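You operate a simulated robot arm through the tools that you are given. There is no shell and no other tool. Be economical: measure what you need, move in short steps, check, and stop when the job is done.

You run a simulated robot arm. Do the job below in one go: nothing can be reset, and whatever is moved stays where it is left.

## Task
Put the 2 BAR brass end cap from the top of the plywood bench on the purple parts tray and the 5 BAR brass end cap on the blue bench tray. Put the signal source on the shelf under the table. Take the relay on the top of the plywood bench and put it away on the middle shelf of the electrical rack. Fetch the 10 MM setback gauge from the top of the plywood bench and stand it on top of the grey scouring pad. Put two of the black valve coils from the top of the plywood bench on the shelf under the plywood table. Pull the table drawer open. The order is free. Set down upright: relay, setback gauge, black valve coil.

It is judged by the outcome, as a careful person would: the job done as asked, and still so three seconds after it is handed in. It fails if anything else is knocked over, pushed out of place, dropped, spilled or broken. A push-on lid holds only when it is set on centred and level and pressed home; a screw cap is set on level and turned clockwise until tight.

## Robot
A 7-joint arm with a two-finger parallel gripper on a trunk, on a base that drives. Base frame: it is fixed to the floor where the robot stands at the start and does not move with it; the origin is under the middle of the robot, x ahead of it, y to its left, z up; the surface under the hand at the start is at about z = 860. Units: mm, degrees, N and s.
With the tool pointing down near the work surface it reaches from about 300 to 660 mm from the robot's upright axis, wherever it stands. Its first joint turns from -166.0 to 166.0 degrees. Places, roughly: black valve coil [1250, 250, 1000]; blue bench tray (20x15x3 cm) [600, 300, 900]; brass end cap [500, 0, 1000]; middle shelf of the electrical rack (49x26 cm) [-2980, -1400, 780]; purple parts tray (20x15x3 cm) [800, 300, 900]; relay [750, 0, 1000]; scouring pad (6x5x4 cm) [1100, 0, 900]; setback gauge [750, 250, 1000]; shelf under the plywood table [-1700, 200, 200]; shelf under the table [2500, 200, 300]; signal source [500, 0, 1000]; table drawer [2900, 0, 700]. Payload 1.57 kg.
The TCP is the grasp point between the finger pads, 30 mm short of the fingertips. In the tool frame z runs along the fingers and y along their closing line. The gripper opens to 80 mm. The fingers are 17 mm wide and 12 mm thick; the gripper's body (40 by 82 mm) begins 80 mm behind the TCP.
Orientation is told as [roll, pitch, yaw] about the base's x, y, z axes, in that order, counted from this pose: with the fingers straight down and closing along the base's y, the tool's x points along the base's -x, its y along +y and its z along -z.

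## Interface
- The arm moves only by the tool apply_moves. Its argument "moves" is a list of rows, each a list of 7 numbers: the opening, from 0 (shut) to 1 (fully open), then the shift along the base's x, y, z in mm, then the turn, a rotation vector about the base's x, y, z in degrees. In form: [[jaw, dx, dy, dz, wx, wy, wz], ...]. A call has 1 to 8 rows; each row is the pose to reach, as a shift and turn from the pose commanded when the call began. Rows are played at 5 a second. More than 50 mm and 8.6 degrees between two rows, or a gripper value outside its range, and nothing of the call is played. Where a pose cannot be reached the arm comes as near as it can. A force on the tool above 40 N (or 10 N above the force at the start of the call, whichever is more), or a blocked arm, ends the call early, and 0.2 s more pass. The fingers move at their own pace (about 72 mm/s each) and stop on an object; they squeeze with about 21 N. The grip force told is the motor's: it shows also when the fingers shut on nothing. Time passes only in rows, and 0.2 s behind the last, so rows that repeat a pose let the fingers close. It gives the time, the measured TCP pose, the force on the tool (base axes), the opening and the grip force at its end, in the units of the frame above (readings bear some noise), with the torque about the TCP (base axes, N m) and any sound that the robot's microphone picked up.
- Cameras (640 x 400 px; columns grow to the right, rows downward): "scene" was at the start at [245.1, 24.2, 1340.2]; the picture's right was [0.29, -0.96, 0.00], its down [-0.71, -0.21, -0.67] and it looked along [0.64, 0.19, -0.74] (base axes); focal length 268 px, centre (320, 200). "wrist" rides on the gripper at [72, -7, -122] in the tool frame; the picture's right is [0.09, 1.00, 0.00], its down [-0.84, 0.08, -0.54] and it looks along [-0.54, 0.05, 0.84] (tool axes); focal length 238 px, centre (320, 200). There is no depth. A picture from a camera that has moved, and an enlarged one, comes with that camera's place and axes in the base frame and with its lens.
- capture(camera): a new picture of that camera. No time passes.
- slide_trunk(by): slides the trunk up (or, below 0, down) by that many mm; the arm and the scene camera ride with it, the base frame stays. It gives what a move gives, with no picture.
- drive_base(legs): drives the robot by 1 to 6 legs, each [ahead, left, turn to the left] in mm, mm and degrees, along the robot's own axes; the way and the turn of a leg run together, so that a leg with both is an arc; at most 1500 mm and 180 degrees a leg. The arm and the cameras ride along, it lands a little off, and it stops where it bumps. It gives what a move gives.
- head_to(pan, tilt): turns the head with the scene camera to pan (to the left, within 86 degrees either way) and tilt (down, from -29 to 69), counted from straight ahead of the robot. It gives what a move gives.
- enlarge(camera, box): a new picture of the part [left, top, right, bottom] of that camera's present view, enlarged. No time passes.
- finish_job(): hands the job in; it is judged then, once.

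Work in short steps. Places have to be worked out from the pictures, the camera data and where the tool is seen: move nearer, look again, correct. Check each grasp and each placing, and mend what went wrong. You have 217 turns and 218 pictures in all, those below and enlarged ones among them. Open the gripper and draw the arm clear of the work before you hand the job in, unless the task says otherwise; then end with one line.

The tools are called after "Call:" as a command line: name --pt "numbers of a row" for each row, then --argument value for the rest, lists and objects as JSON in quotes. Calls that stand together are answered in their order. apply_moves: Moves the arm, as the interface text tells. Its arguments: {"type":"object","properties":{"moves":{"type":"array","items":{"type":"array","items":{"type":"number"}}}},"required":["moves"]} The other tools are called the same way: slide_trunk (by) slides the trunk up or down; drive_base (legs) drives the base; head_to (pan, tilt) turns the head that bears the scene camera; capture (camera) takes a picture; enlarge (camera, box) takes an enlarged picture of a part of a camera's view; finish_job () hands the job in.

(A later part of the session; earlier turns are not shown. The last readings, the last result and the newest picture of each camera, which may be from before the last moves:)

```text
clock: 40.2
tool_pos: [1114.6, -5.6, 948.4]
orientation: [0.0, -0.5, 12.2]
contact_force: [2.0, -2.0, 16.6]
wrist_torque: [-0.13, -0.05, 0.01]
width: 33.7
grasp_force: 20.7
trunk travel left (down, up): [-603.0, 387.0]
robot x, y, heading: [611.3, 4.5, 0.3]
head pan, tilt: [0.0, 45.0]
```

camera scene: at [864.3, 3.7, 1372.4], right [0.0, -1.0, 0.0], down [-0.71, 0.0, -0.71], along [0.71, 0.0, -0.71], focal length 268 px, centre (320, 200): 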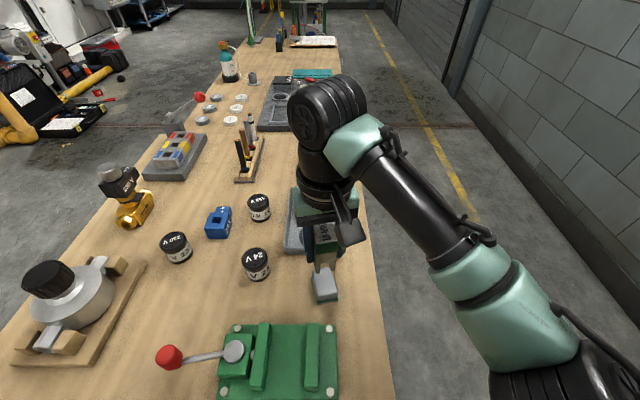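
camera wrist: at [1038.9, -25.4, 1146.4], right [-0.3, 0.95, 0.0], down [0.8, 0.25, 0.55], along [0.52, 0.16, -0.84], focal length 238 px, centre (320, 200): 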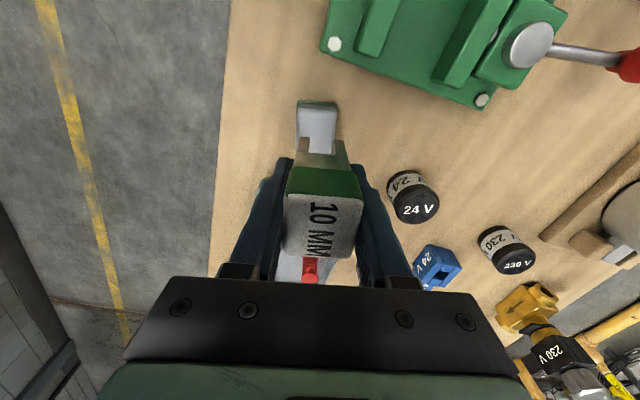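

Contact at z≈951. Ease up 2 mm, open, and rise clear.

Call:
apply_moves --pt "0 0 0 2 0 0 0" --pt "0.6 0 0 2 0 0 0" --pt "1 0 0 2 0 0 0" --pt "1 0 0 2 0 0 0" --pt "1 0 0 40 0 0 0" --pt "1 0 0 80 0 0 0" --pt "1 0 0 120 0 0 0" --pt "1 0 40 140 0 0 0"

Call:
capture --camera "wrist"

Call:
enlarge --camera "scene" --box '[220, 160, 400, 320]'

```text
clock: 42.0
tool_pos: [1115.7, 33.5, 1088.4]
orientation: [0.0, -0.3, 12.2]
contact_force: [0.3, 0.1, -0.3]
wrist_torque: [-0.01, 0.01, 0.0]
width: 79.8
grasp_force: 0.1
trunk travel left (down, up): [-603.0, 387.0]
robot x, y, heading: [613.2, -0.3, 0.1]
head pan, tilt: [0.0, 45.0]
```

```text
177 pictures are left
camera wrist: at [1046.3, 11.1, 1210.9], right [-0.3, 0.95, 0.0], down [0.8, 0.25, 0.54], along [0.52, 0.16, -0.84], focal length 238 px, centre (320, 200)
```

wrist: 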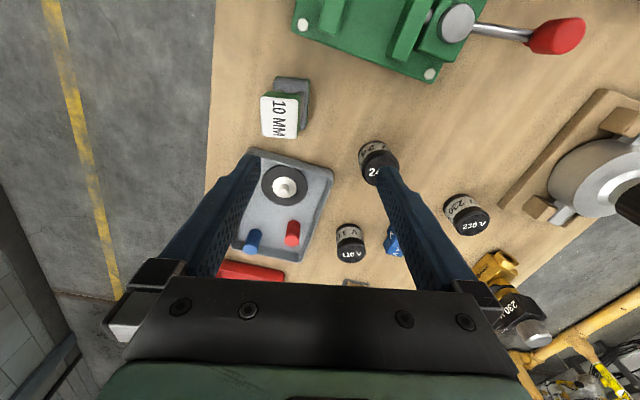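

```text
2.50 times, centred on (310, 240) of scene
camera zoom: at [864.4, 4.8, 1372.4], right [0.0, -1.0, 0.0], down [-0.71, 0.0, -0.71], along [0.71, 0.0, -0.71], focal length 669 px, centre (345, 100)
```

zoom: 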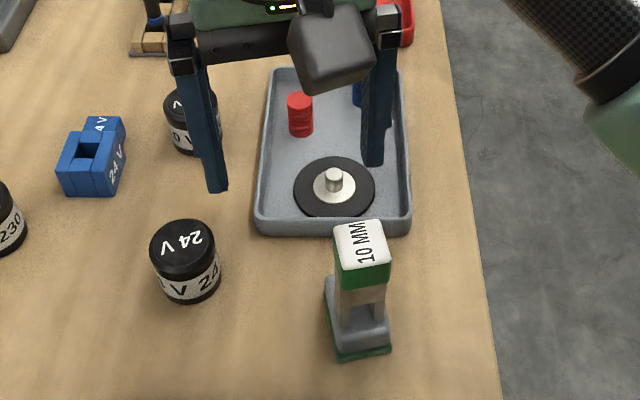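

Gauge stands well on the pad. Next the caps: raise, undo the yaw, then drive back to about (0, 100).

Call:
apply_moves --pt "1 -10 0 40 0 0 -4" --pt "1 -20 0 80 0 0 -8" --pt "1 -30 0 100 0 0 -12.2"

Call:
drive_base --legs '[[-613, 100, 0]]'

Call:
capture --camera "wrist"

```text
clock: 42.8
tool_pos: [1084.6, 31.6, 1190.2]
orientation: [0.1, -0.2, -0.1]
contact_force: [-0.8, -0.1, 0.2]
wrist_torque: [0.02, 0.01, -0.02]
width: 79.8
grasp_force: 0.1
trunk travel left (down, up): [-603.0, 387.0]
robot x, y, heading: [613.6, 3.5, 0.3]
head pan, tilt: [0.0, 45.0]
```

```text
clock: 46.2
tool_pos: [482.6, 129.5, 1188.8]
orientation: [0.0, -0.3, 0.8]
contact_force: [-0.6, -0.8, 0.2]
wrist_torque: [0.01, 0.0, 0.01]
width: 80.0
grasp_force: 0.0
trunk travel left (down, up): [-603.0, 387.0]
robot x, y, heading: [12.4, 96.2, 0.9]
head pan, tilt: [0.0, 45.0]
```

```text
175 pictures are left
camera wrist: at [409.5, 122.3, 1311.8], right [-0.1, 0.99, 0.0], down [0.83, 0.09, 0.55], along [0.54, 0.06, -0.84], focal length 238 px, centre (320, 200)
```

wrist: 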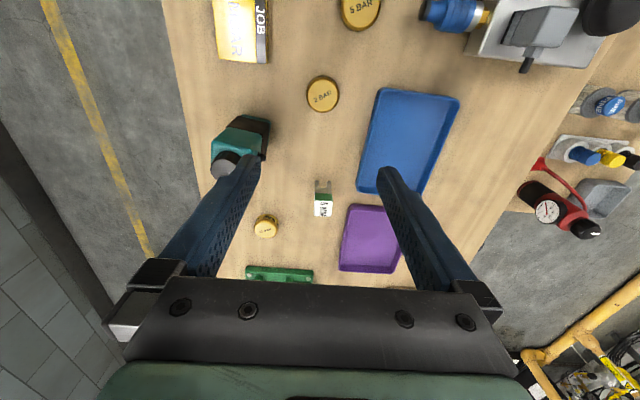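

2 BAR cap ≈ (478, 135), 5 BAR ≈ (365, 175). Descend above the 2 BAR to z≈1000 to verify.

Call:
apply_moves --pt "1 -4 5 -50 0 0 0" --pt "1 -4 5 -100 0 0 0" --pt "1 -4 5 -150 0 0 0" --pt "1 -4 5 -190 0 0 0" --pt "1 -4 5 -190 0 0 0"

Call:
capture --camera "wrist"

```text
refused: row 1 steps farther than a row can; nothing moved
```

```text
174 pictures are left
camera wrist: at [409.5, 122.3, 1311.8], right [-0.1, 0.99, 0.0], down [0.83, 0.09, 0.55], along [0.54, 0.06, -0.84], focal length 238 px, centre (320, 200)
```

wrist: 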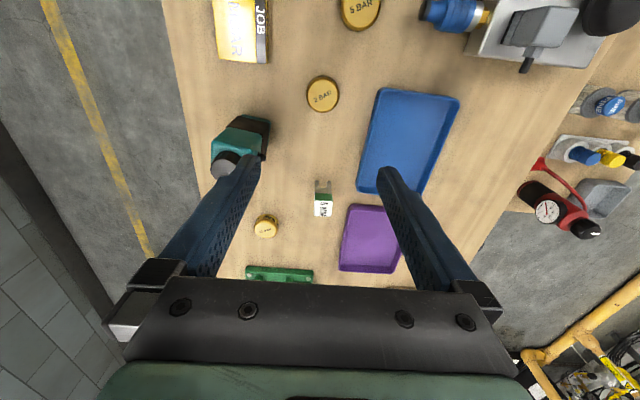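

First step was a hair too long; same path with smaller steps.

Call:
apply_moves --pt "1 -2 3 -45 0 0 0" --pt "1 -4 5 -92 0 0 0" --pt "1 -4 5 -140 0 0 0" --pt "1 -4 5 -188 0 0 0" --pt "1 -4 5 -188 0 0 0"

Call:
capture --camera "wrist"

```text
clock: 47.4
tool_pos: [479.1, 134.5, 998.5]
orientation: [0.0, -0.3, 0.7]
contact_force: [0.4, -0.1, -0.3]
wrist_torque: [-0.01, 0.04, -0.02]
width: 80.0
grasp_force: 0.1
trunk travel left (down, up): [-603.0, 387.0]
robot x, y, heading: [12.5, 96.1, 0.8]
head pan, tilt: [0.0, 45.0]
```

```text
173 pictures are left
camera wrist: at [405.2, 126.0, 1121.7], right [-0.1, 0.99, 0.0], down [0.83, 0.09, 0.55], along [0.54, 0.06, -0.84], focal length 238 px, centre (320, 200)
```

wrist: 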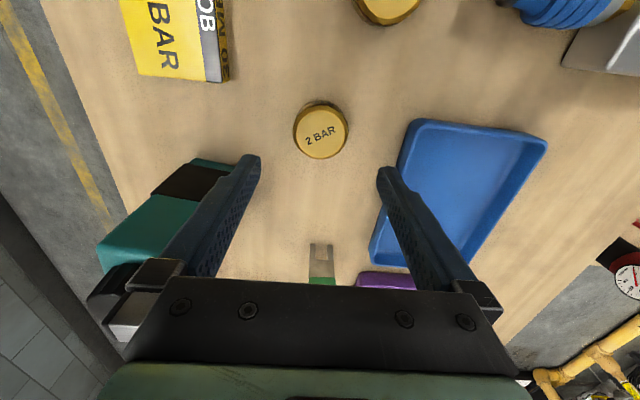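

Centred. Descend to z≈895 and grip the 2 BAR cap.

Call:
apply_moves --pt "1 0 1 -45 0 0 0" --pt "1 0 1 -85 0 0 0" --pt "1 0 1 -103 0 0 0" --pt "0.3 0 1 -103 0 0 0" --pt "0 0 1 -103 0 0 0" --pt "0 0 1 -103 0 0 0" --pt "0 0 1 -103 0 0 0"

Call:
apply_moves --pt "0 0 0 40 0 0 0" --pt "0 0 0 80 0 0 0" --pt "0 0 0 120 0 0 0"

Call:
capture --camera "wrist"

```text
clock: 49.0
tool_pos: [479.4, 136.5, 898.6]
orientation: [0.1, -0.2, 0.7]
contact_force: [-0.3, -1.0, -0.3]
wrist_torque: [-0.02, 0.03, 0.0]
width: 52.4
grasp_force: 20.9
trunk travel left (down, up): [-603.0, 387.0]
robot x, y, heading: [13.5, 94.4, 1.0]
head pan, tilt: [0.0, 45.0]
```

```text
clock: 49.8
tool_pos: [480.6, 137.4, 1018.7]
orientation: [0.0, -0.2, 0.7]
contact_force: [-0.1, 1.0, -0.5]
wrist_torque: [-0.02, 0.02, 0.0]
width: 52.5
grasp_force: 20.7
trunk travel left (down, up): [-603.0, 387.0]
robot x, y, heading: [9.7, 93.1, 1.1]
head pan, tilt: [0.0, 45.0]
```

```text
172 pictures are left
camera wrist: at [407.7, 129.8, 1140.7], right [-0.1, 0.99, 0.0], down [0.83, 0.09, 0.55], along [0.54, 0.06, -0.84], focal length 238 px, centre (320, 200)
```

wrist: 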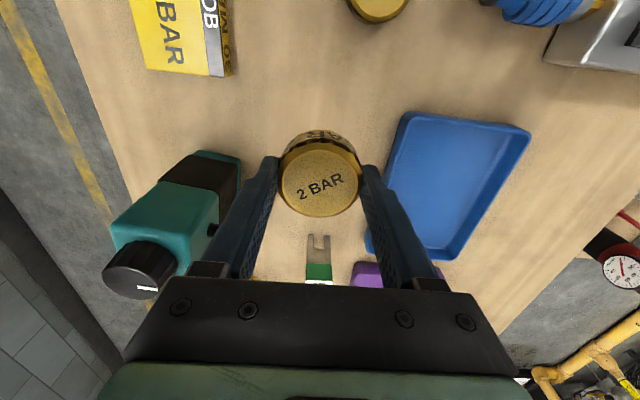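

Cap held. Drive to bring it over the purple tray at about (815, 297).

Call:
drive_base --legs '[[335, 155, 0]]'

Call:
capture --camera "wrist"

```text
clock: 52.2
tool_pos: [801.6, 308.7, 1017.9]
orientation: [0.0, -0.2, 1.6]
contact_force: [0.4, 0.5, -0.9]
wrist_torque: [0.01, 0.02, 0.01]
width: 52.3
grasp_force: 20.7
trunk travel left (down, up): [-603.0, 387.0]
robot x, y, heading: [332.0, 257.8, 1.6]
head pan, tilt: [0.0, 45.0]
```

```text
171 pictures are left
camera wrist: at [730.0, 299.0, 1140.1], right [-0.12, 0.99, 0.0], down [0.83, 0.1, 0.55], along [0.54, 0.07, -0.84], focal length 238 px, centre (320, 200)
```

wrist: 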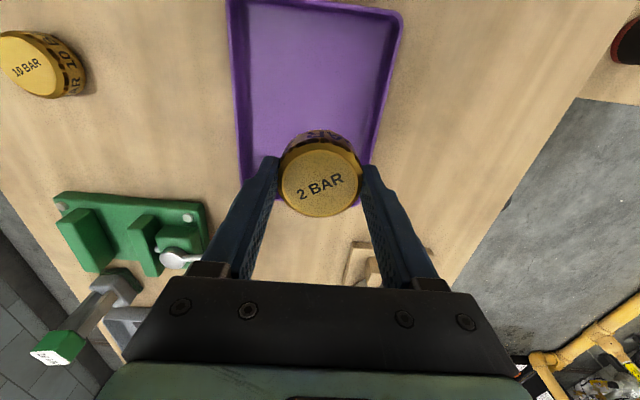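

Tray centre ≈ (790, 296). Shift there and lower.

Call:
apply_moves --pt "0 -12 -12 -40 0 0 0" --pt "0 -12 -12 -75 0 0 0" --pt "0 -12 -12 -95 0 0 0" --pt "0 -12 -12 -107 0 0 0" --pt "0 -12 -12 -111 0 0 0" --pt "0 -12 -12 -111 0 0 0"

Call:
capture --camera "wrist"

```text
clock: 53.6
tool_pos: [790.4, 296.3, 905.9]
orientation: [0.0, -0.1, 1.6]
contact_force: [-0.1, 0.8, -0.4]
wrist_torque: [0.02, 0.02, 0.02]
width: 52.6
grasp_force: 21.1
trunk travel left (down, up): [-603.0, 387.0]
robot x, y, heading: [335.3, 257.8, 1.7]
head pan, tilt: [0.0, 45.0]
```

```text
170 pictures are left
camera wrist: at [717.7, 287.0, 1027.9], right [-0.12, 0.99, 0.0], down [0.83, 0.1, 0.55], along [0.54, 0.07, -0.84], focal length 238 px, centre (320, 200)
```

wrist: 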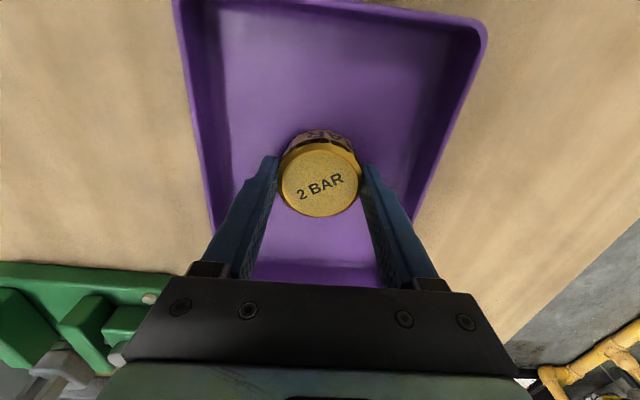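

Inside the tray. Step down until touch, then release.

Call:
apply_moves --pt "0 0 0 -2 0 0 0" --pt "0 0 0 -3 0 0 0" --pt "0 0 0 -3 0 0 0"

Call:
apply_moves --pt "0 0 0 -2 0 0 0" --pt "0 0 0 -2 0 0 0"

```text
clock: 54.4
tool_pos: [791.0, 296.9, 902.7]
orientation: [0.0, -0.2, 1.6]
contact_force: [-1.2, 1.4, 0.3]
wrist_torque: [0.03, 0.0, -0.02]
width: 52.5
grasp_force: 21.4
trunk travel left (down, up): [-603.0, 387.0]
robot x, y, heading: [332.1, 254.9, 2.0]
head pan, tilt: [0.0, 45.0]
```

```text
clock: 55.0
tool_pos: [791.1, 295.8, 902.8]
orientation: [-0.1, -0.3, 1.6]
contact_force: [1.3, 2.0, 9.5]
wrist_torque: [-0.05, 0.17, -0.01]
width: 52.4
grasp_force: 21.1
trunk travel left (down, up): [-603.0, 387.0]
robot x, y, heading: [333.7, 252.7, 1.8]
head pan, tilt: [0.0, 45.0]
```

Contact felt at 902.8. Open and rise.

Call:
apply_moves --pt "0.7 0 0 0 0 0 0" --pt "0.95 0 0 0 0 0 0" --pt "0.95 0 0 0 0 0 0" --pt "0.95 0 0 40 0 0 0" --pt "1 0 0 85 0 0 0" --pt "1 0 0 130 0 0 0"

Call:
capture --camera "wrist"

```text
clock: 56.4
tool_pos: [788.4, 295.4, 1032.7]
orientation: [-0.1, -0.1, 1.6]
contact_force: [-0.5, 0.0, 0.8]
wrist_torque: [-0.04, 0.0, 0.01]
width: 80.0
grasp_force: 0.0
trunk travel left (down, up): [-603.0, 387.0]
robot x, y, heading: [331.4, 260.8, 2.0]
head pan, tilt: [0.0, 45.0]
```

```text
169 pictures are left
camera wrist: at [715.9, 286.4, 1154.9], right [-0.12, 0.99, 0.0], down [0.83, 0.1, 0.55], along [0.54, 0.07, -0.84], focal length 238 px, centre (320, 200)
```

wrist: 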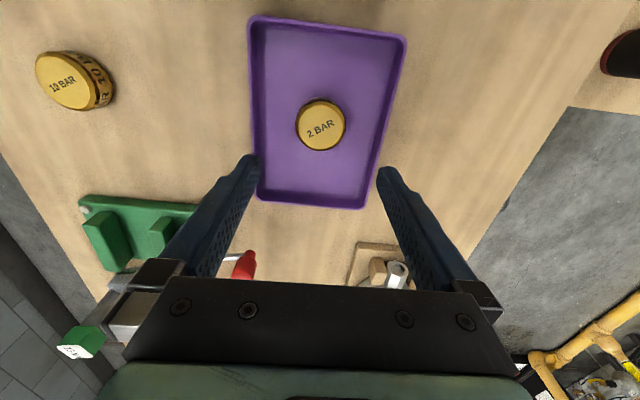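

2 BAR done. Drive back to put the tool above the 5 BAR cap at (365, 175).

Call:
drive_base --legs '[[-423, -98, -1.8]]'

Call:
capture --camera "wrist"

```text
clock: 59.0
tool_pos: [371.9, 175.8, 1031.9]
orientation: [0.0, -0.3, -0.1]
contact_force: [0.1, -0.3, -0.1]
wrist_torque: [0.0, -0.01, 0.01]
width: 80.0
grasp_force: 0.1
trunk travel left (down, up): [-603.0, 387.0]
robot x, y, heading: [-82.7, 153.2, -0.1]
head pan, tilt: [0.0, 45.0]
```

```text
168 pictures are left
camera wrist: at [298.5, 168.7, 1154.4], right [-0.09, 1.0, 0.0], down [0.83, 0.08, 0.55], along [0.54, 0.05, -0.84], focal length 238 px, centre (320, 200)
```

wrist: 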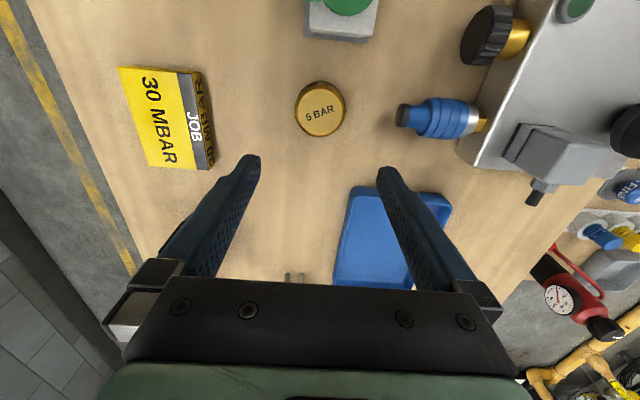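

5 BAR cap at ≈ (358, 175). Shift -14 in x, descend to z≈897, close.

Call:
apply_moves --pt "1 -14 -1 -40 0 0 0" --pt "1 -14 -1 -85 0 0 0" --pt "1 -14 -1 -120 0 0 0" --pt "1 -14 -1 -135 0 0 0" --pt "0.3 -14 -1 -135 0 0 0" --pt "0 -14 -1 -135 0 0 0" --pt "0 -14 -1 -135 0 0 0" --pt "0 -14 -1 -135 0 0 0"

Call:
apply_moves --pt "0 0 0 40 0 0 0" --pt "0 0 0 80 0 0 0" --pt "0 0 0 120 0 0 0"

Call:
capture --camera "wrist"

```text
clock: 60.8
tool_pos: [357.1, 174.2, 894.4]
orientation: [0.0, -0.2, 0.0]
contact_force: [0.3, 0.7, 0.4]
wrist_torque: [-0.01, 0.01, 0.01]
width: 52.8
grasp_force: 20.7
trunk travel left (down, up): [-603.0, 387.0]
robot x, y, heading: [-85.0, 149.4, 0.2]
head pan, tilt: [0.0, 45.0]
```

```text
clock: 61.6
tool_pos: [357.6, 175.2, 1012.6]
orientation: [0.0, -0.2, -0.1]
contact_force: [-0.5, -0.1, -0.6]
wrist_torque: [-0.01, 0.02, 0.0]
width: 52.8
grasp_force: 21.0
trunk travel left (down, up): [-603.0, 387.0]
robot x, y, heading: [-82.7, 151.6, 0.2]
head pan, tilt: [0.0, 45.0]
```

```text
167 pictures are left
camera wrist: at [283.9, 168.4, 1135.9], right [-0.09, 1.0, 0.0], down [0.83, 0.08, 0.55], along [0.54, 0.05, -0.84], focal length 238 px, centre (320, 200)
```

wrist: 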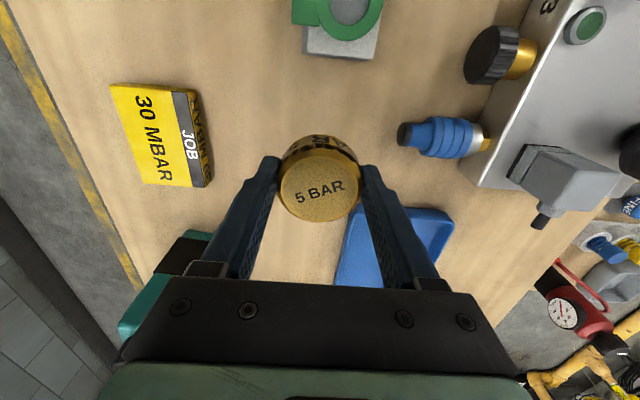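

Held. Drive to the blue tray centre ≈ (556, 296): x first, then y.

Call:
drive_base --legs '[[198, 0, 0], [0, 121, 0]]'

Call:
capture --camera "wrist"

```text
clock: 64.0
tool_pos: [555.0, 291.1, 1013.9]
orientation: [-0.1, -0.2, -0.5]
contact_force: [0.3, -0.1, -0.3]
wrist_torque: [-0.03, 0.01, -0.02]
width: 52.9
grasp_force: 21.3
trunk travel left (down, up): [-603.0, 387.0]
robot x, y, heading: [117.1, 270.0, -0.1]
head pan, tilt: [0.0, 45.0]
```

```text
166 pictures are left
camera wrist: at [481.5, 285.6, 1135.5], right [-0.09, 1.0, 0.0], down [0.84, 0.07, 0.55], along [0.54, 0.05, -0.84], focal length 238 px, centre (320, 200)
```

wrist: 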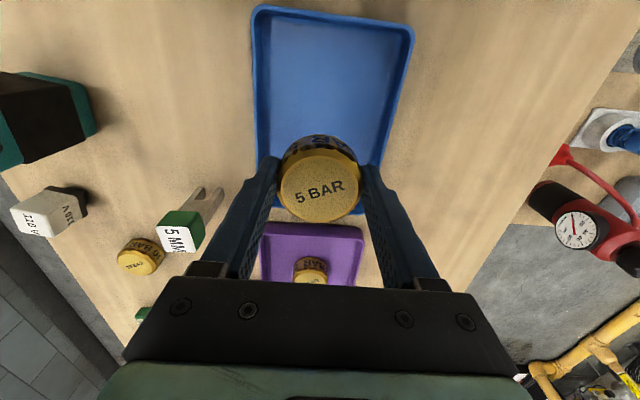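

Over the tray. Lower.

Call:
apply_moves --pt "0 3 3 -40 0 0 0" --pt "0 3 3 -75 0 0 0" --pt "0 3 3 -100 0 0 0" --pt "0 3 3 -112 0 0 0" --pt "0 3 3 -114 0 0 0" --pt "0 3 3 -114 0 0 0"

Call:
apply_moves --pt "0 0 0 -2 0 0 0" --pt "0 0 0 -2 0 0 0"

Call:
capture --camera "wrist"

```text
clock: 65.4
tool_pos: [557.7, 294.8, 899.1]
orientation: [0.1, -0.2, -0.4]
contact_force: [-0.3, 0.3, -0.9]
wrist_torque: [-0.01, -0.01, -0.05]
width: 53.2
grasp_force: 21.4
trunk travel left (down, up): [-603.0, 387.0]
robot x, y, heading: [116.4, 269.9, 0.1]
head pan, tilt: [0.0, 45.0]
```

```text
clock: 66.0
tool_pos: [558.4, 293.6, 899.2]
orientation: [0.1, -0.4, -0.4]
contact_force: [1.9, -0.5, 12.7]
wrist_torque: [-0.07, 0.15, 0.03]
width: 52.9
grasp_force: 20.7
trunk travel left (down, up): [-603.0, 387.0]
robot x, y, heading: [111.6, 268.9, -0.4]
head pan, tilt: [0.0, 45.0]
```

```text
165 pictures are left
camera wrist: at [484.6, 288.3, 1021.5], right [-0.09, 1.0, 0.0], down [0.83, 0.07, 0.55], along [0.55, 0.05, -0.84], focal length 238 px, centre (320, 200)
```

wrist: 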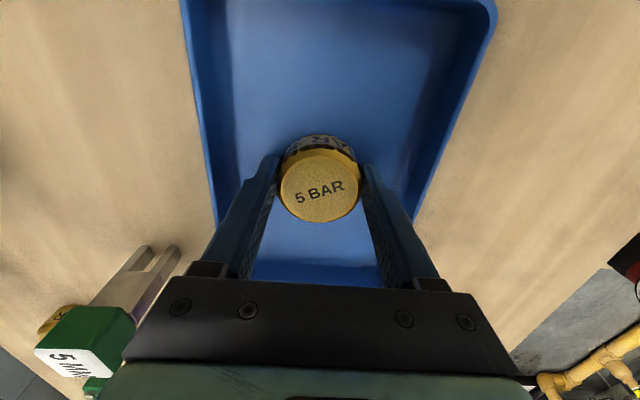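

Contact on the tray floor. Open and rise.

Call:
apply_moves --pt "0.7 0 0 1 0 0 0" --pt "0.95 0 0 1 0 0 0" --pt "0.95 0 0 1 0 0 0" --pt "0.95 0 0 40 0 0 0" --pt "1 0 0 85 0 0 0" --pt "1 0 0 130 0 0 0" --pt "1 0 0 175 0 0 0"

Call:
capture --camera "wrist"

```text
clock: 67.6
tool_pos: [558.4, 296.2, 1073.8]
orientation: [-0.1, -0.2, -0.3]
contact_force: [-0.6, 0.4, 0.7]
wrist_torque: [0.02, 0.02, -0.01]
width: 80.0
grasp_force: 0.0
trunk travel left (down, up): [-603.0, 387.0]
robot x, y, heading: [114.4, 270.6, -0.2]
head pan, tilt: [0.0, 45.0]
```

```text
164 pictures are left
camera wrist: at [484.8, 290.1, 1196.3], right [-0.09, 1.0, 0.0], down [0.84, 0.07, 0.55], along [0.54, 0.05, -0.84], focal length 238 px, centre (320, 200)
```

wrist: 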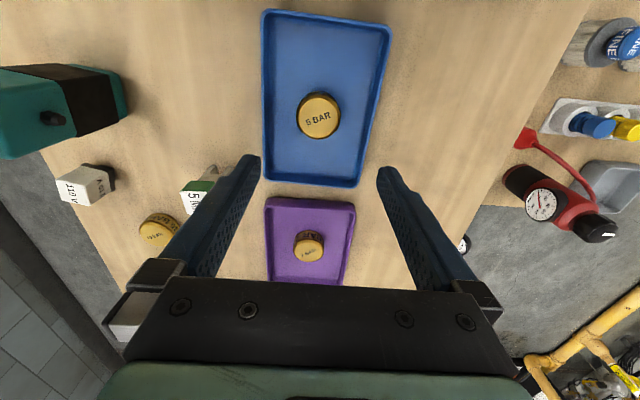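

Both caps done. Next, survey the far table with its shelf and drawer before picking the signal source; raise the arm and drive there along the aisle side.

Call:
apply_moves --pt "1 -20 0 40 0 0 0" --pt "1 -40 0 80 0 0 0" --pt "1 -50 0 120 0 0 0"

Call:
drive_base --legs '[[0, -1000, 0], [1500, 0, 0], [200, 0, 45]]'

Call:
head_to --pan 0 --tilt 30

Call:
capture --camera "scene"

```text
clock: 68.4
tool_pos: [506.5, 293.8, 1193.3]
orientation: [0.0, -0.1, -0.5]
contact_force: [0.0, -0.5, -0.4]
wrist_torque: [-0.01, -0.01, 0.03]
width: 80.0
grasp_force: 0.1
trunk travel left (down, up): [-603.0, 387.0]
robot x, y, heading: [112.9, 266.5, -0.5]
head pan, tilt: [0.0, 45.0]
```

```text
clock: 82.5
tool_pos: [2062.7, -368.8, 1190.6]
orientation: [0.0, -0.3, 42.3]
contact_force: [0.4, 0.0, 0.4]
wrist_torque: [-0.03, 0.01, 0.0]
width: 80.3
grasp_force: 0.0
trunk travel left (down, up): [-603.0, 387.0]
robot x, y, heading: [1788.9, -648.8, 42.9]
head pan, tilt: [0.0, 45.0]
```

```text
clock: 83.3
tool_pos: [2062.4, -369.7, 1190.9]
orientation: [-0.1, -0.3, 42.4]
contact_force: [-0.5, -0.5, 0.6]
wrist_torque: [-0.02, -0.01, -0.01]
width: 80.0
grasp_force: 0.0
trunk travel left (down, up): [-603.0, 387.0]
robot x, y, heading: [1790.8, -654.4, 42.5]
head pan, tilt: [0.0, 30.0]
```

```text
163 pictures are left
camera scene: at [1980.0, -477.0, 1395.0], right [0.68, -0.74, 0.0], down [-0.37, -0.34, -0.87], along [0.64, 0.59, -0.5], focal length 268 px, centre (320, 200)
```

scene: 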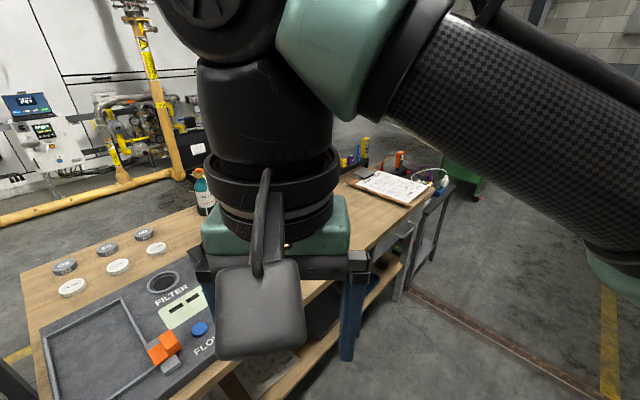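

Table with a shelf and a drawer facing the aisle. I back off to the right, turn to face it and lower the trunk a little.

Call:
drive_base --legs '[[0, -700, 0], [0, 0, 47]]'

Call:
slide_trunk --by -300

Call:
head_to --pan 20 --tilt 15

Call:
capture --camera "scene"

Call:
head_to --pan -20 --tilt 15

Call:
capture --camera "scene"

```text
clock: 86.9
tool_pos: [2508.2, -827.4, 1184.8]
orientation: [-2.1, 0.6, 41.5]
contact_force: [-0.3, 0.8, 0.5]
wrist_torque: [0.0, 0.0, -0.02]
width: 80.2
grasp_force: 0.0
trunk travel left (down, up): [-603.0, 387.0]
robot x, y, heading: [2238.4, -1142.5, 41.8]
head pan, tilt: [0.0, 30.0]
stopped in leg 1: the robot was blocked; the commanded pose is now the measured one
```

```text
clock: 89.9
tool_pos: [2520.0, -830.2, 876.6]
orientation: [-2.3, 1.8, 41.7]
contact_force: [1.1, 0.8, 0.6]
wrist_torque: [-0.02, 0.01, -0.01]
width: 79.9
grasp_force: 0.1
trunk travel left (down, up): [-303.0, 687.0]
robot x, y, heading: [2241.1, -1147.0, 41.8]
head pan, tilt: [0.0, 30.0]
```

```text
clock: 90.7
tool_pos: [2520.0, -830.4, 875.3]
orientation: [-2.1, 1.9, 41.7]
contact_force: [0.0, 0.6, 0.0]
wrist_torque: [-0.01, -0.02, 0.01]
width: 80.0
grasp_force: 0.0
trunk travel left (down, up): [-303.0, 687.0]
robot x, y, heading: [2242.9, -1140.3, 42.2]
head pan, tilt: [20.0, 15.0]
```

```text
162 pictures are left
camera scene: at [2412.5, -902.6, 1107.9], right [0.88, -0.47, 0.02], down [-0.12, -0.28, -0.95], along [0.45, 0.84, -0.3], focal length 268 px, centre (320, 200)
```

scene: 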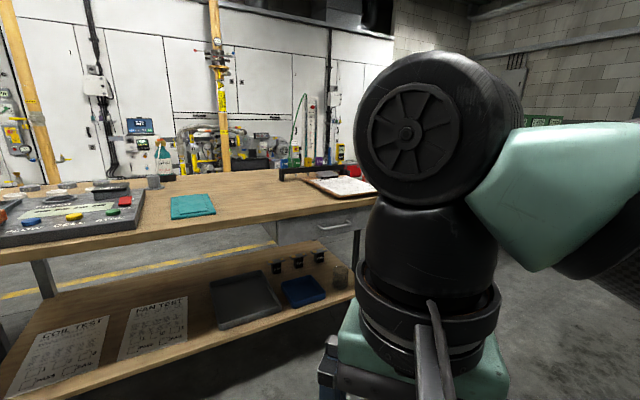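

```text
clock: 91.8
tool_pos: [2520.2, -830.4, 875.2]
orientation: [-2.2, 1.7, 41.7]
contact_force: [-0.6, 1.3, 0.4]
wrist_torque: [-0.01, 0.0, 0.01]
width: 80.1
grasp_force: 0.1
trunk travel left (down, up): [-303.0, 687.0]
robot x, y, heading: [2238.5, -1144.5, 42.0]
head pan, tilt: [-20.0, 15.0]
```

```text
161 pictures are left
camera scene: at [2455.1, -949.9, 1110.6], right [0.37, -0.93, 0.05], down [-0.24, -0.15, -0.96], along [0.9, 0.35, -0.28], focal length 268 px, centre (320, 200)
```

scene: 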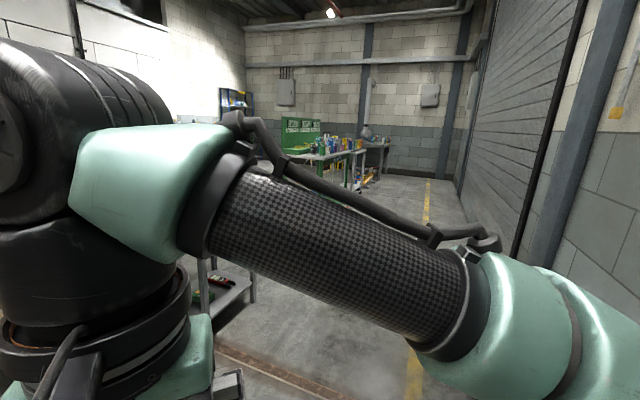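

The robot touched the wall on the right; I move off it and take a better look at the table's shelf from lower.

Call:
drive_base --legs '[[0, 200, 0], [0, 0, 48]]'

Call:
head_to --pan 15 --tilt 25

Call:
capture --camera "scene"

```text
clock: 95.5
tool_pos: [2089.1, -605.5, 892.6]
orientation: [0.0, -0.2, 89.7]
contact_force: [-0.3, -0.3, -0.7]
wrist_torque: [-0.03, -0.01, 0.01]
width: 79.7
grasp_force: 0.0
trunk travel left (down, up): [-303.0, 687.0]
robot x, y, heading: [2113.7, -1001.5, 90.1]
head pan, tilt: [-20.0, 15.0]
```

```text
clock: 96.5
tool_pos: [2088.8, -605.0, 891.8]
orientation: [0.0, -0.1, 89.6]
contact_force: [0.2, 0.3, -0.1]
wrist_torque: [0.02, 0.01, -0.03]
width: 79.9
grasp_force: 0.1
trunk travel left (down, up): [-303.0, 687.0]
robot x, y, heading: [2116.3, -1000.3, 89.8]
head pan, tilt: [15.0, 25.0]
```

```text
160 pictures are left
camera scene: at [2088.6, -739.8, 1103.1], right [0.97, 0.26, 0.0], down [0.11, -0.41, -0.91], along [-0.23, 0.88, -0.42], focal length 268 px, centre (320, 200)
```

scene: 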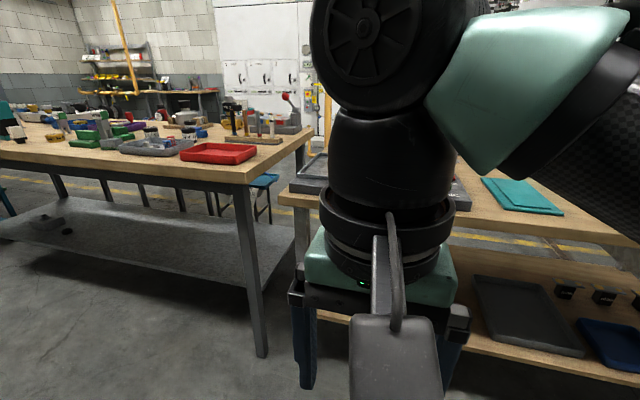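

The open shelf is reachable from the aisle (heading 90°). For shelf placing I'll carry items with the tool tilted 45° forward. Go back to the signal source: trunk up, turn to heading 0 and drive to about (40, 0).

Call:
slide_trunk --by 300

Call:
drive_base --legs '[[0, 0, -90], [-1040, 0, 0], [-1040, 0, 0], [0, 1000, 0]]'

Call:
head_to --pan 0 --tilt 50

Call:
capture --camera "scene"

Call:
capture --camera "wrist"

```text
clock: 99.5
tool_pos: [2089.1, -605.0, 1192.1]
orientation: [0.0, -0.2, 89.7]
contact_force: [0.4, 0.4, -0.1]
wrist_torque: [-0.01, -0.02, 0.0]
width: 79.8
grasp_force: 0.1
trunk travel left (down, up): [-603.0, 387.0]
robot x, y, heading: [2111.6, -998.2, 90.0]
head pan, tilt: [15.0, 25.0]
```

```text
clock: 118.5
tool_pos: [465.1, 4.8, 1191.2]
orientation: [0.1, -0.3, -2.3]
contact_force: [-1.1, -0.1, -0.3]
wrist_torque: [0.02, -0.02, 0.0]
width: 80.0
grasp_force: 0.1
trunk travel left (down, up): [-603.0, 387.0]
robot x, y, heading: [70.9, -3.9, -2.2]
head pan, tilt: [15.0, 25.0]
```

```text
clock: 119.4
tool_pos: [465.1, 6.1, 1193.2]
orientation: [0.0, -0.3, -2.4]
contact_force: [-0.2, 0.4, 0.2]
wrist_torque: [-0.03, -0.02, 0.0]
width: 79.8
grasp_force: 0.1
trunk travel left (down, up): [-603.0, 387.0]
robot x, y, heading: [65.5, -0.8, -2.0]
head pan, tilt: [0.0, 50.0]
```

```text
159 pictures are left
camera scene: at [316.2, -11.2, 1365.6], right [-0.04, -1.0, 0.0], down [-0.77, 0.03, -0.64], along [0.64, -0.02, -0.77], focal length 268 px, centre (320, 200)
```

scene: 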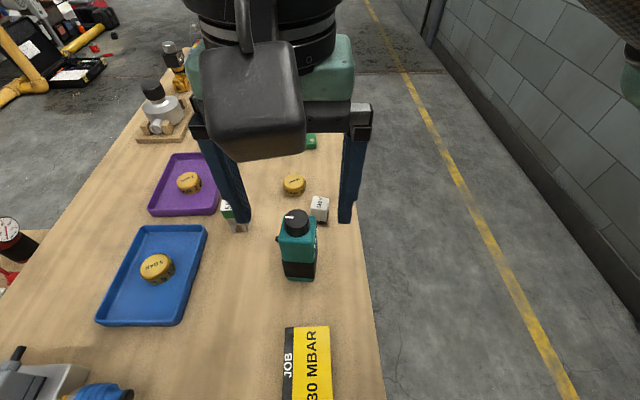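

```text
158 pictures are left
camera wrist: at [391.7, 2.1, 1314.3], right [-0.05, 1.0, 0.0], down [0.84, 0.04, 0.55], along [0.54, 0.03, -0.84], focal length 238 px, centre (320, 200)
```

wrist: 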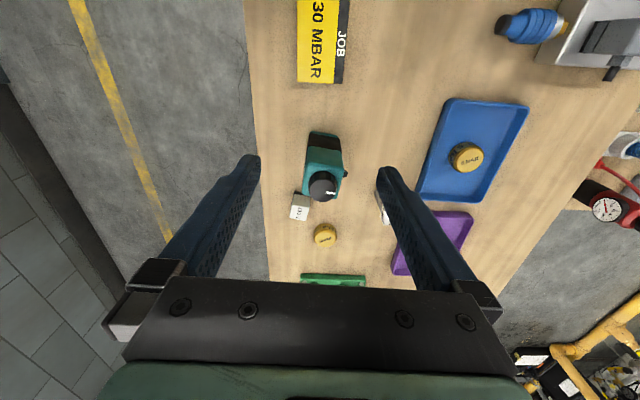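

Call:
enlarge --camera "wrist" --box '[270, 110, 370, 220]'

Call:
enlarge --camera "scene" --box '[250, 190, 350, 290]'

```text
3.64 times, centred on (320, 165) of wrist
camera zoom: at [391.7, 2.1, 1314.3], right [-0.05, 1.0, 0.0], down [0.84, 0.04, 0.55], along [0.54, 0.03, -0.84], focal length 867 px, centre (320, 327)
```

zoom: 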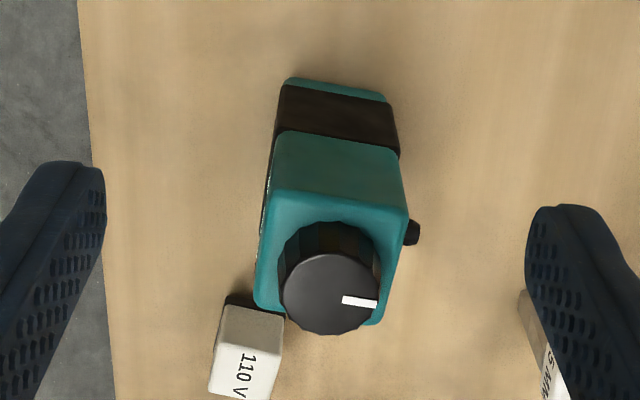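

```text
4.00 times, centred on (300, 240) of scene
camera zoom: at [316.2, -11.2, 1365.6], right [-0.04, -1.0, 0.0], down [-0.77, 0.03, -0.64], along [0.64, -0.02, -0.77], focal length 1071 px, centre (400, 40)
```

zoom: 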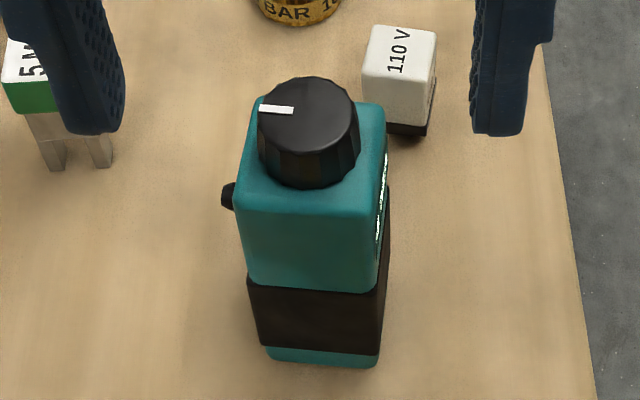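

Source: front face at x≈531, yaw ≈ -7.6°, centre ≈ (555, 17), about 51 mm wide; the side knob sits high. I yaw the tool -5° and tilt it 45° forward, at height.

Call:
apply_moves --pt "1 -10 10 0 0 0 -5.3" --pt "1 -20 20 0 0 0 -5.3"

Call:
apply_moves --pt "1 0 0 -10 -1 -7.4 0" --pt "1 0 0 -20 -2 -14.9 0" --pt "1 0 0 -30 -3 -22.3 0" --pt "1 0 0 -40 -4 -29.7 0" --pt "1 0 0 -50 -5 -37.2 0" --pt "1 0 0 -60 -5.9 -44.6 0" --pt "1 0 0 -60 -5.9 -44.6 0"

Call:
capture --camera "wrist"

Call:
capture --camera "scene"

```text
clock: 120.0
tool_pos: [443.7, 24.5, 1191.6]
orientation: [0.0, -0.3, -7.6]
contact_force: [0.6, 0.4, -0.2]
wrist_torque: [0.02, -0.01, 0.01]
width: 79.7
grasp_force: 0.1
trunk travel left (down, up): [-603.0, 387.0]
robot x, y, heading: [71.7, -3.2, -2.1]
head pan, tilt: [0.0, 50.0]
```

```text
clock: 121.6
tool_pos: [491.2, 43.9, 1152.0]
orientation: [0.1, -45.4, -7.7]
contact_force: [0.6, 0.6, 0.2]
wrist_torque: [-0.04, 0.0, 0.02]
width: 80.0
grasp_force: 0.1
out of reach, approached as far as the arm can: row 5, 6, 7
trunk travel left (down, up): [-603.0, 387.0]
robot x, y, heading: [68.9, -5.4, -2.0]
head pan, tilt: [0.0, 50.0]
```

```text
155 pictures are left
camera wrist: at [353.4, 54.4, 1187.6], right [0.07, 1.0, -0.06], down [0.21, 0.05, 0.98], along [0.97, -0.08, -0.21], focal length 238 px, centre (320, 200)
```

wrist: 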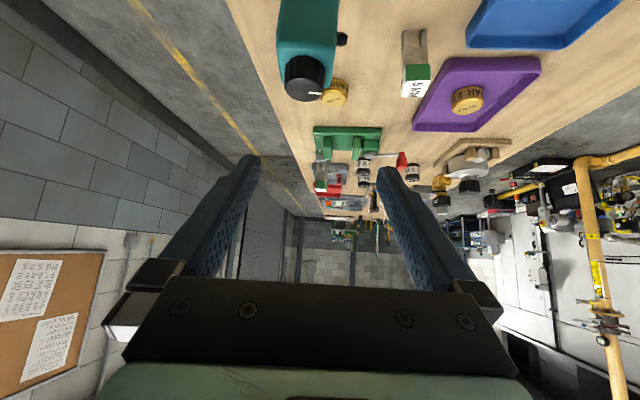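

```text
154 pictures are left
camera scene: at [316.0, -11.5, 1365.6], right [-0.04, -1.0, 0.0], down [-0.77, 0.03, -0.64], along [0.64, -0.02, -0.77], focal length 268 px, centre (320, 200)
```

scene: 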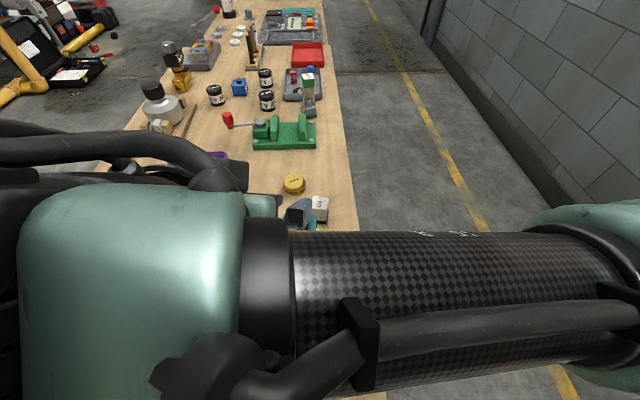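

The 45° tilt works but the arm is cramped; back the robot 60 mm, then go to the pre-grasp point along the tool axis.

Call:
drive_base --legs '[[-70, 0, 0]]'

Call:
apply_moves --pt "1 12 -4 -30 0 0 0" --pt "1 24 -8 -60 0 0 0" --pt "1 34 -12 -95 0 0 0" --pt "1 38 -14 -130 0 0 0" --pt "1 40 -15 -142 0 0 0" --pt "1 40 -15 -142 0 0 0"

Call:
capture --camera "wrist"

Call:
capture --camera "scene"

```text
clock: 122.6
tool_pos: [420.2, 45.5, 1152.4]
orientation: [0.1, -45.2, -7.8]
contact_force: [-0.8, -0.4, 0.2]
wrist_torque: [-0.02, -0.02, 0.01]
width: 80.1
grasp_force: 0.0
trunk travel left (down, up): [-603.0, 387.0]
robot x, y, heading: [0.8, 2.1, -2.2]
head pan, tilt: [0.0, 50.0]
```

```text
clock: 124.0
tool_pos: [462.7, 31.1, 1010.4]
orientation: [0.1, -45.2, -7.9]
contact_force: [-1.2, -0.2, 0.1]
wrist_torque: [-0.04, -0.02, -0.01]
width: 80.0
grasp_force: 0.1
trunk travel left (down, up): [-603.0, 387.0]
robot x, y, heading: [-0.5, 1.5, -2.0]
head pan, tilt: [0.0, 50.0]
```

```text
153 pictures are left
camera wrist: at [324.7, 42.3, 1045.5], right [0.07, 1.0, -0.06], down [0.21, 0.05, 0.98], along [0.97, -0.08, -0.21], focal length 238 px, centre (320, 200)
```

wrist: 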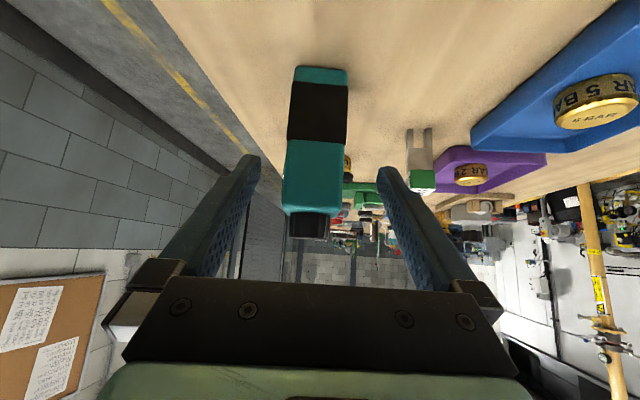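

```text
152 pictures are left
camera scene: at [245.7, -9.0, 1365.6], right [-0.04, -1.0, 0.0], down [-0.77, 0.03, -0.64], along [0.64, -0.02, -0.77], focal length 268 px, centre (320, 200)
```

scene: 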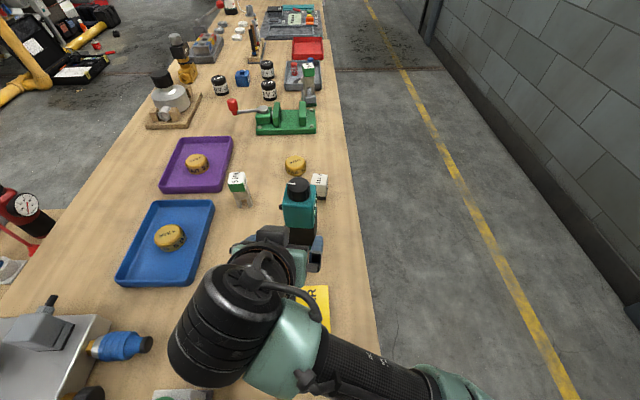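

Well aligned with the source (front-face centre y≈21, body 860–1012). Advance along the tool axis to (550, 19, 925) and close.

Call:
apply_moves --pt "1 30 -4 -29 0 0 0" --pt "1 60 -8 -58 0 0 0" --pt "1 87 -12 -85 0 0 0" --pt "1 87 -12 -85 0 0 0" --pt "0.4 87 -12 -85 0 0 0" --pt "0 87 -12 -85 0 0 0" --pt "0 87 -12 -85 0 0 0" --pt "0 87 -12 -85 0 0 0"

Call:
capture --camera "wrist"

```text
clock: 125.8
tool_pos: [550.4, 15.6, 922.1]
orientation: [0.1, -45.1, -7.9]
contact_force: [0.4, -0.4, -0.5]
wrist_torque: [-0.1, -0.04, -0.06]
width: 56.1
grasp_force: 21.3
trunk travel left (down, up): [-603.0, 387.0]
robot x, y, heading: [-2.6, -0.5, -2.2]
head pan, tilt: [0.0, 50.0]
```

```text
151 pictures are left
camera wrist: at [412.3, 27.8, 958.2], right [0.07, 1.0, -0.06], down [0.21, 0.05, 0.98], along [0.97, -0.08, -0.21], focal length 238 px, centre (320, 200)
```

wrist: 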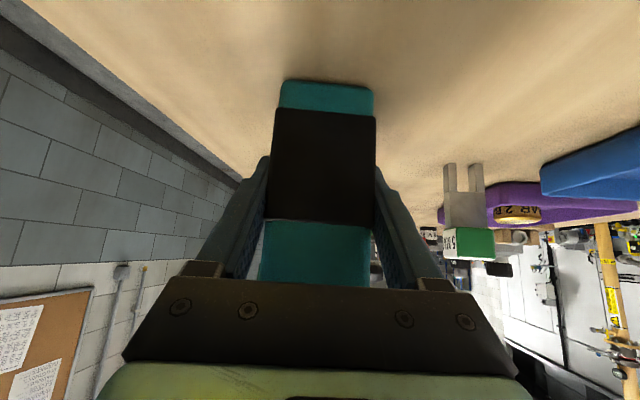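

Gripped at 56 mm. Lift straight up and check.

Call:
apply_moves --pt "0 0 0 20 0 0 0" --pt "0 0 0 60 0 0 0" --pt "0 0 0 100 0 0 0" --pt "0 -20 0 140 0 0 0" --pt "0 -40 0 180 0 0 0"

Call:
capture --camera "wrist"

Call:
capture --camera "scene"

```text
clock: 127.0
tool_pos: [507.3, 16.3, 1104.4]
orientation: [0.2, -45.0, -8.0]
contact_force: [-0.3, -0.4, -3.6]
wrist_torque: [0.03, 0.06, 0.03]
width: 56.0
grasp_force: 20.8
trunk travel left (down, up): [-603.0, 387.0]
robot x, y, heading: [0.7, -1.2, -2.6]
head pan, tilt: [0.0, 50.0]
```

```text
150 pictures are left
camera wrist: at [370.1, 27.3, 1140.2], right [0.07, 1.0, -0.06], down [0.22, 0.05, 0.98], along [0.97, -0.08, -0.21], focal length 238 px, centre (320, 200)
```

wrist: 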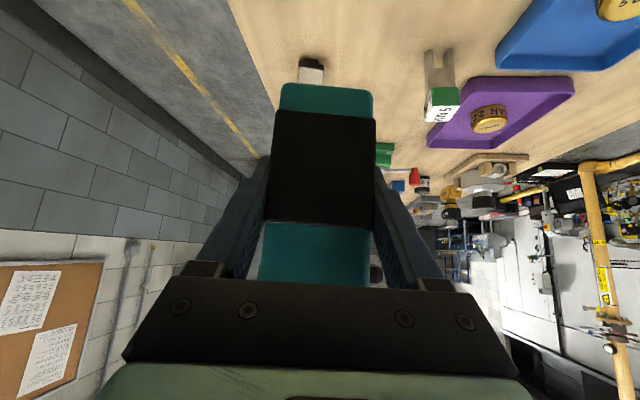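

```text
149 pictures are left
camera scene: at [245.7, -10.9, 1365.5], right [-0.04, -1.0, 0.0], down [-0.77, 0.03, -0.64], along [0.64, -0.02, -0.77], focal length 268 px, centre (320, 200)
```

scene: 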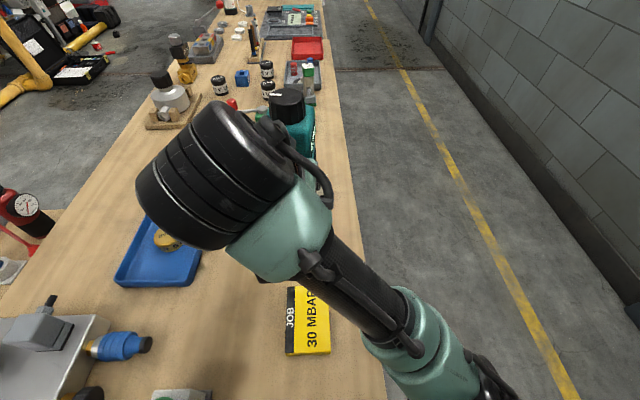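

Held (≈0.4 kg). Carry it: right to the aisle, along, and face the table.

Call:
drive_base --legs '[[0, -1000, 2], [1100, 0, 0], [1100, 0, 0], [0, 0, 90]]'

Call:
head_to --pan -15 --tilt 35

Call:
capture --camera "scene"

Call:
capture --camera "wrist"

```text
clock: 146.3
tool_pos: [2118.9, -519.3, 1104.0]
orientation: [0.1, -45.1, 82.6]
contact_force: [0.4, 0.6, -3.1]
wrist_torque: [-0.01, 0.01, -0.03]
width: 56.0
grasp_force: 21.3
trunk travel left (down, up): [-603.0, 387.0]
robot x, y, heading: [2138.1, -1029.3, 88.0]
head pan, tilt: [0.0, 50.0]
```

```text
clock: 147.1
tool_pos: [2119.0, -520.2, 1104.7]
orientation: [0.1, -45.2, 82.5]
contact_force: [-1.3, -0.1, -3.8]
wrist_torque: [-0.06, -0.04, -0.01]
width: 55.9
grasp_force: 21.0
trunk travel left (down, up): [-603.0, 387.0]
robot x, y, heading: [2136.7, -1025.2, 87.7]
head pan, tilt: [-15.0, 35.0]
```

```text
148 pictures are left
camera scene: at [2170.1, -772.8, 1387.2], right [0.96, -0.29, 0.0], down [-0.17, -0.55, -0.82], along [0.24, 0.78, -0.57], focal length 268 px, centre (320, 200)
```

scene: 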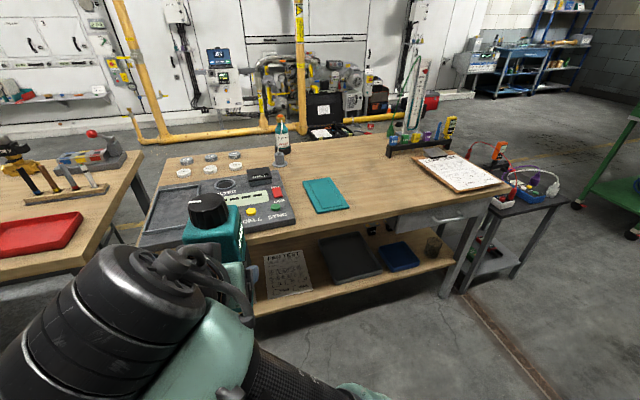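

```text
147 pictures are left
camera wrist: at [2107.1, -656.8, 1140.0], right [-1.0, 0.07, -0.06], down [-0.05, 0.21, 0.98], along [0.08, 0.97, -0.21], focal length 238 px, centre (320, 200)
```

wrist: 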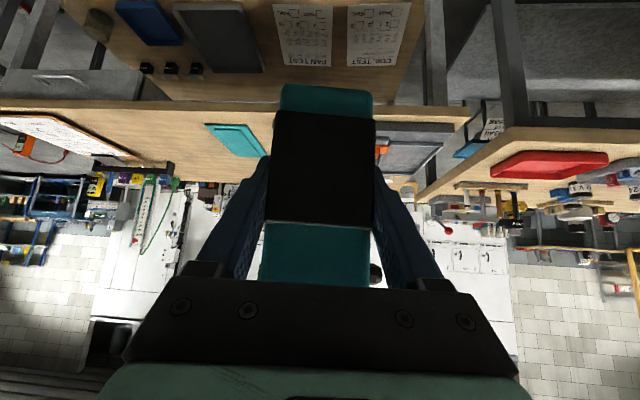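

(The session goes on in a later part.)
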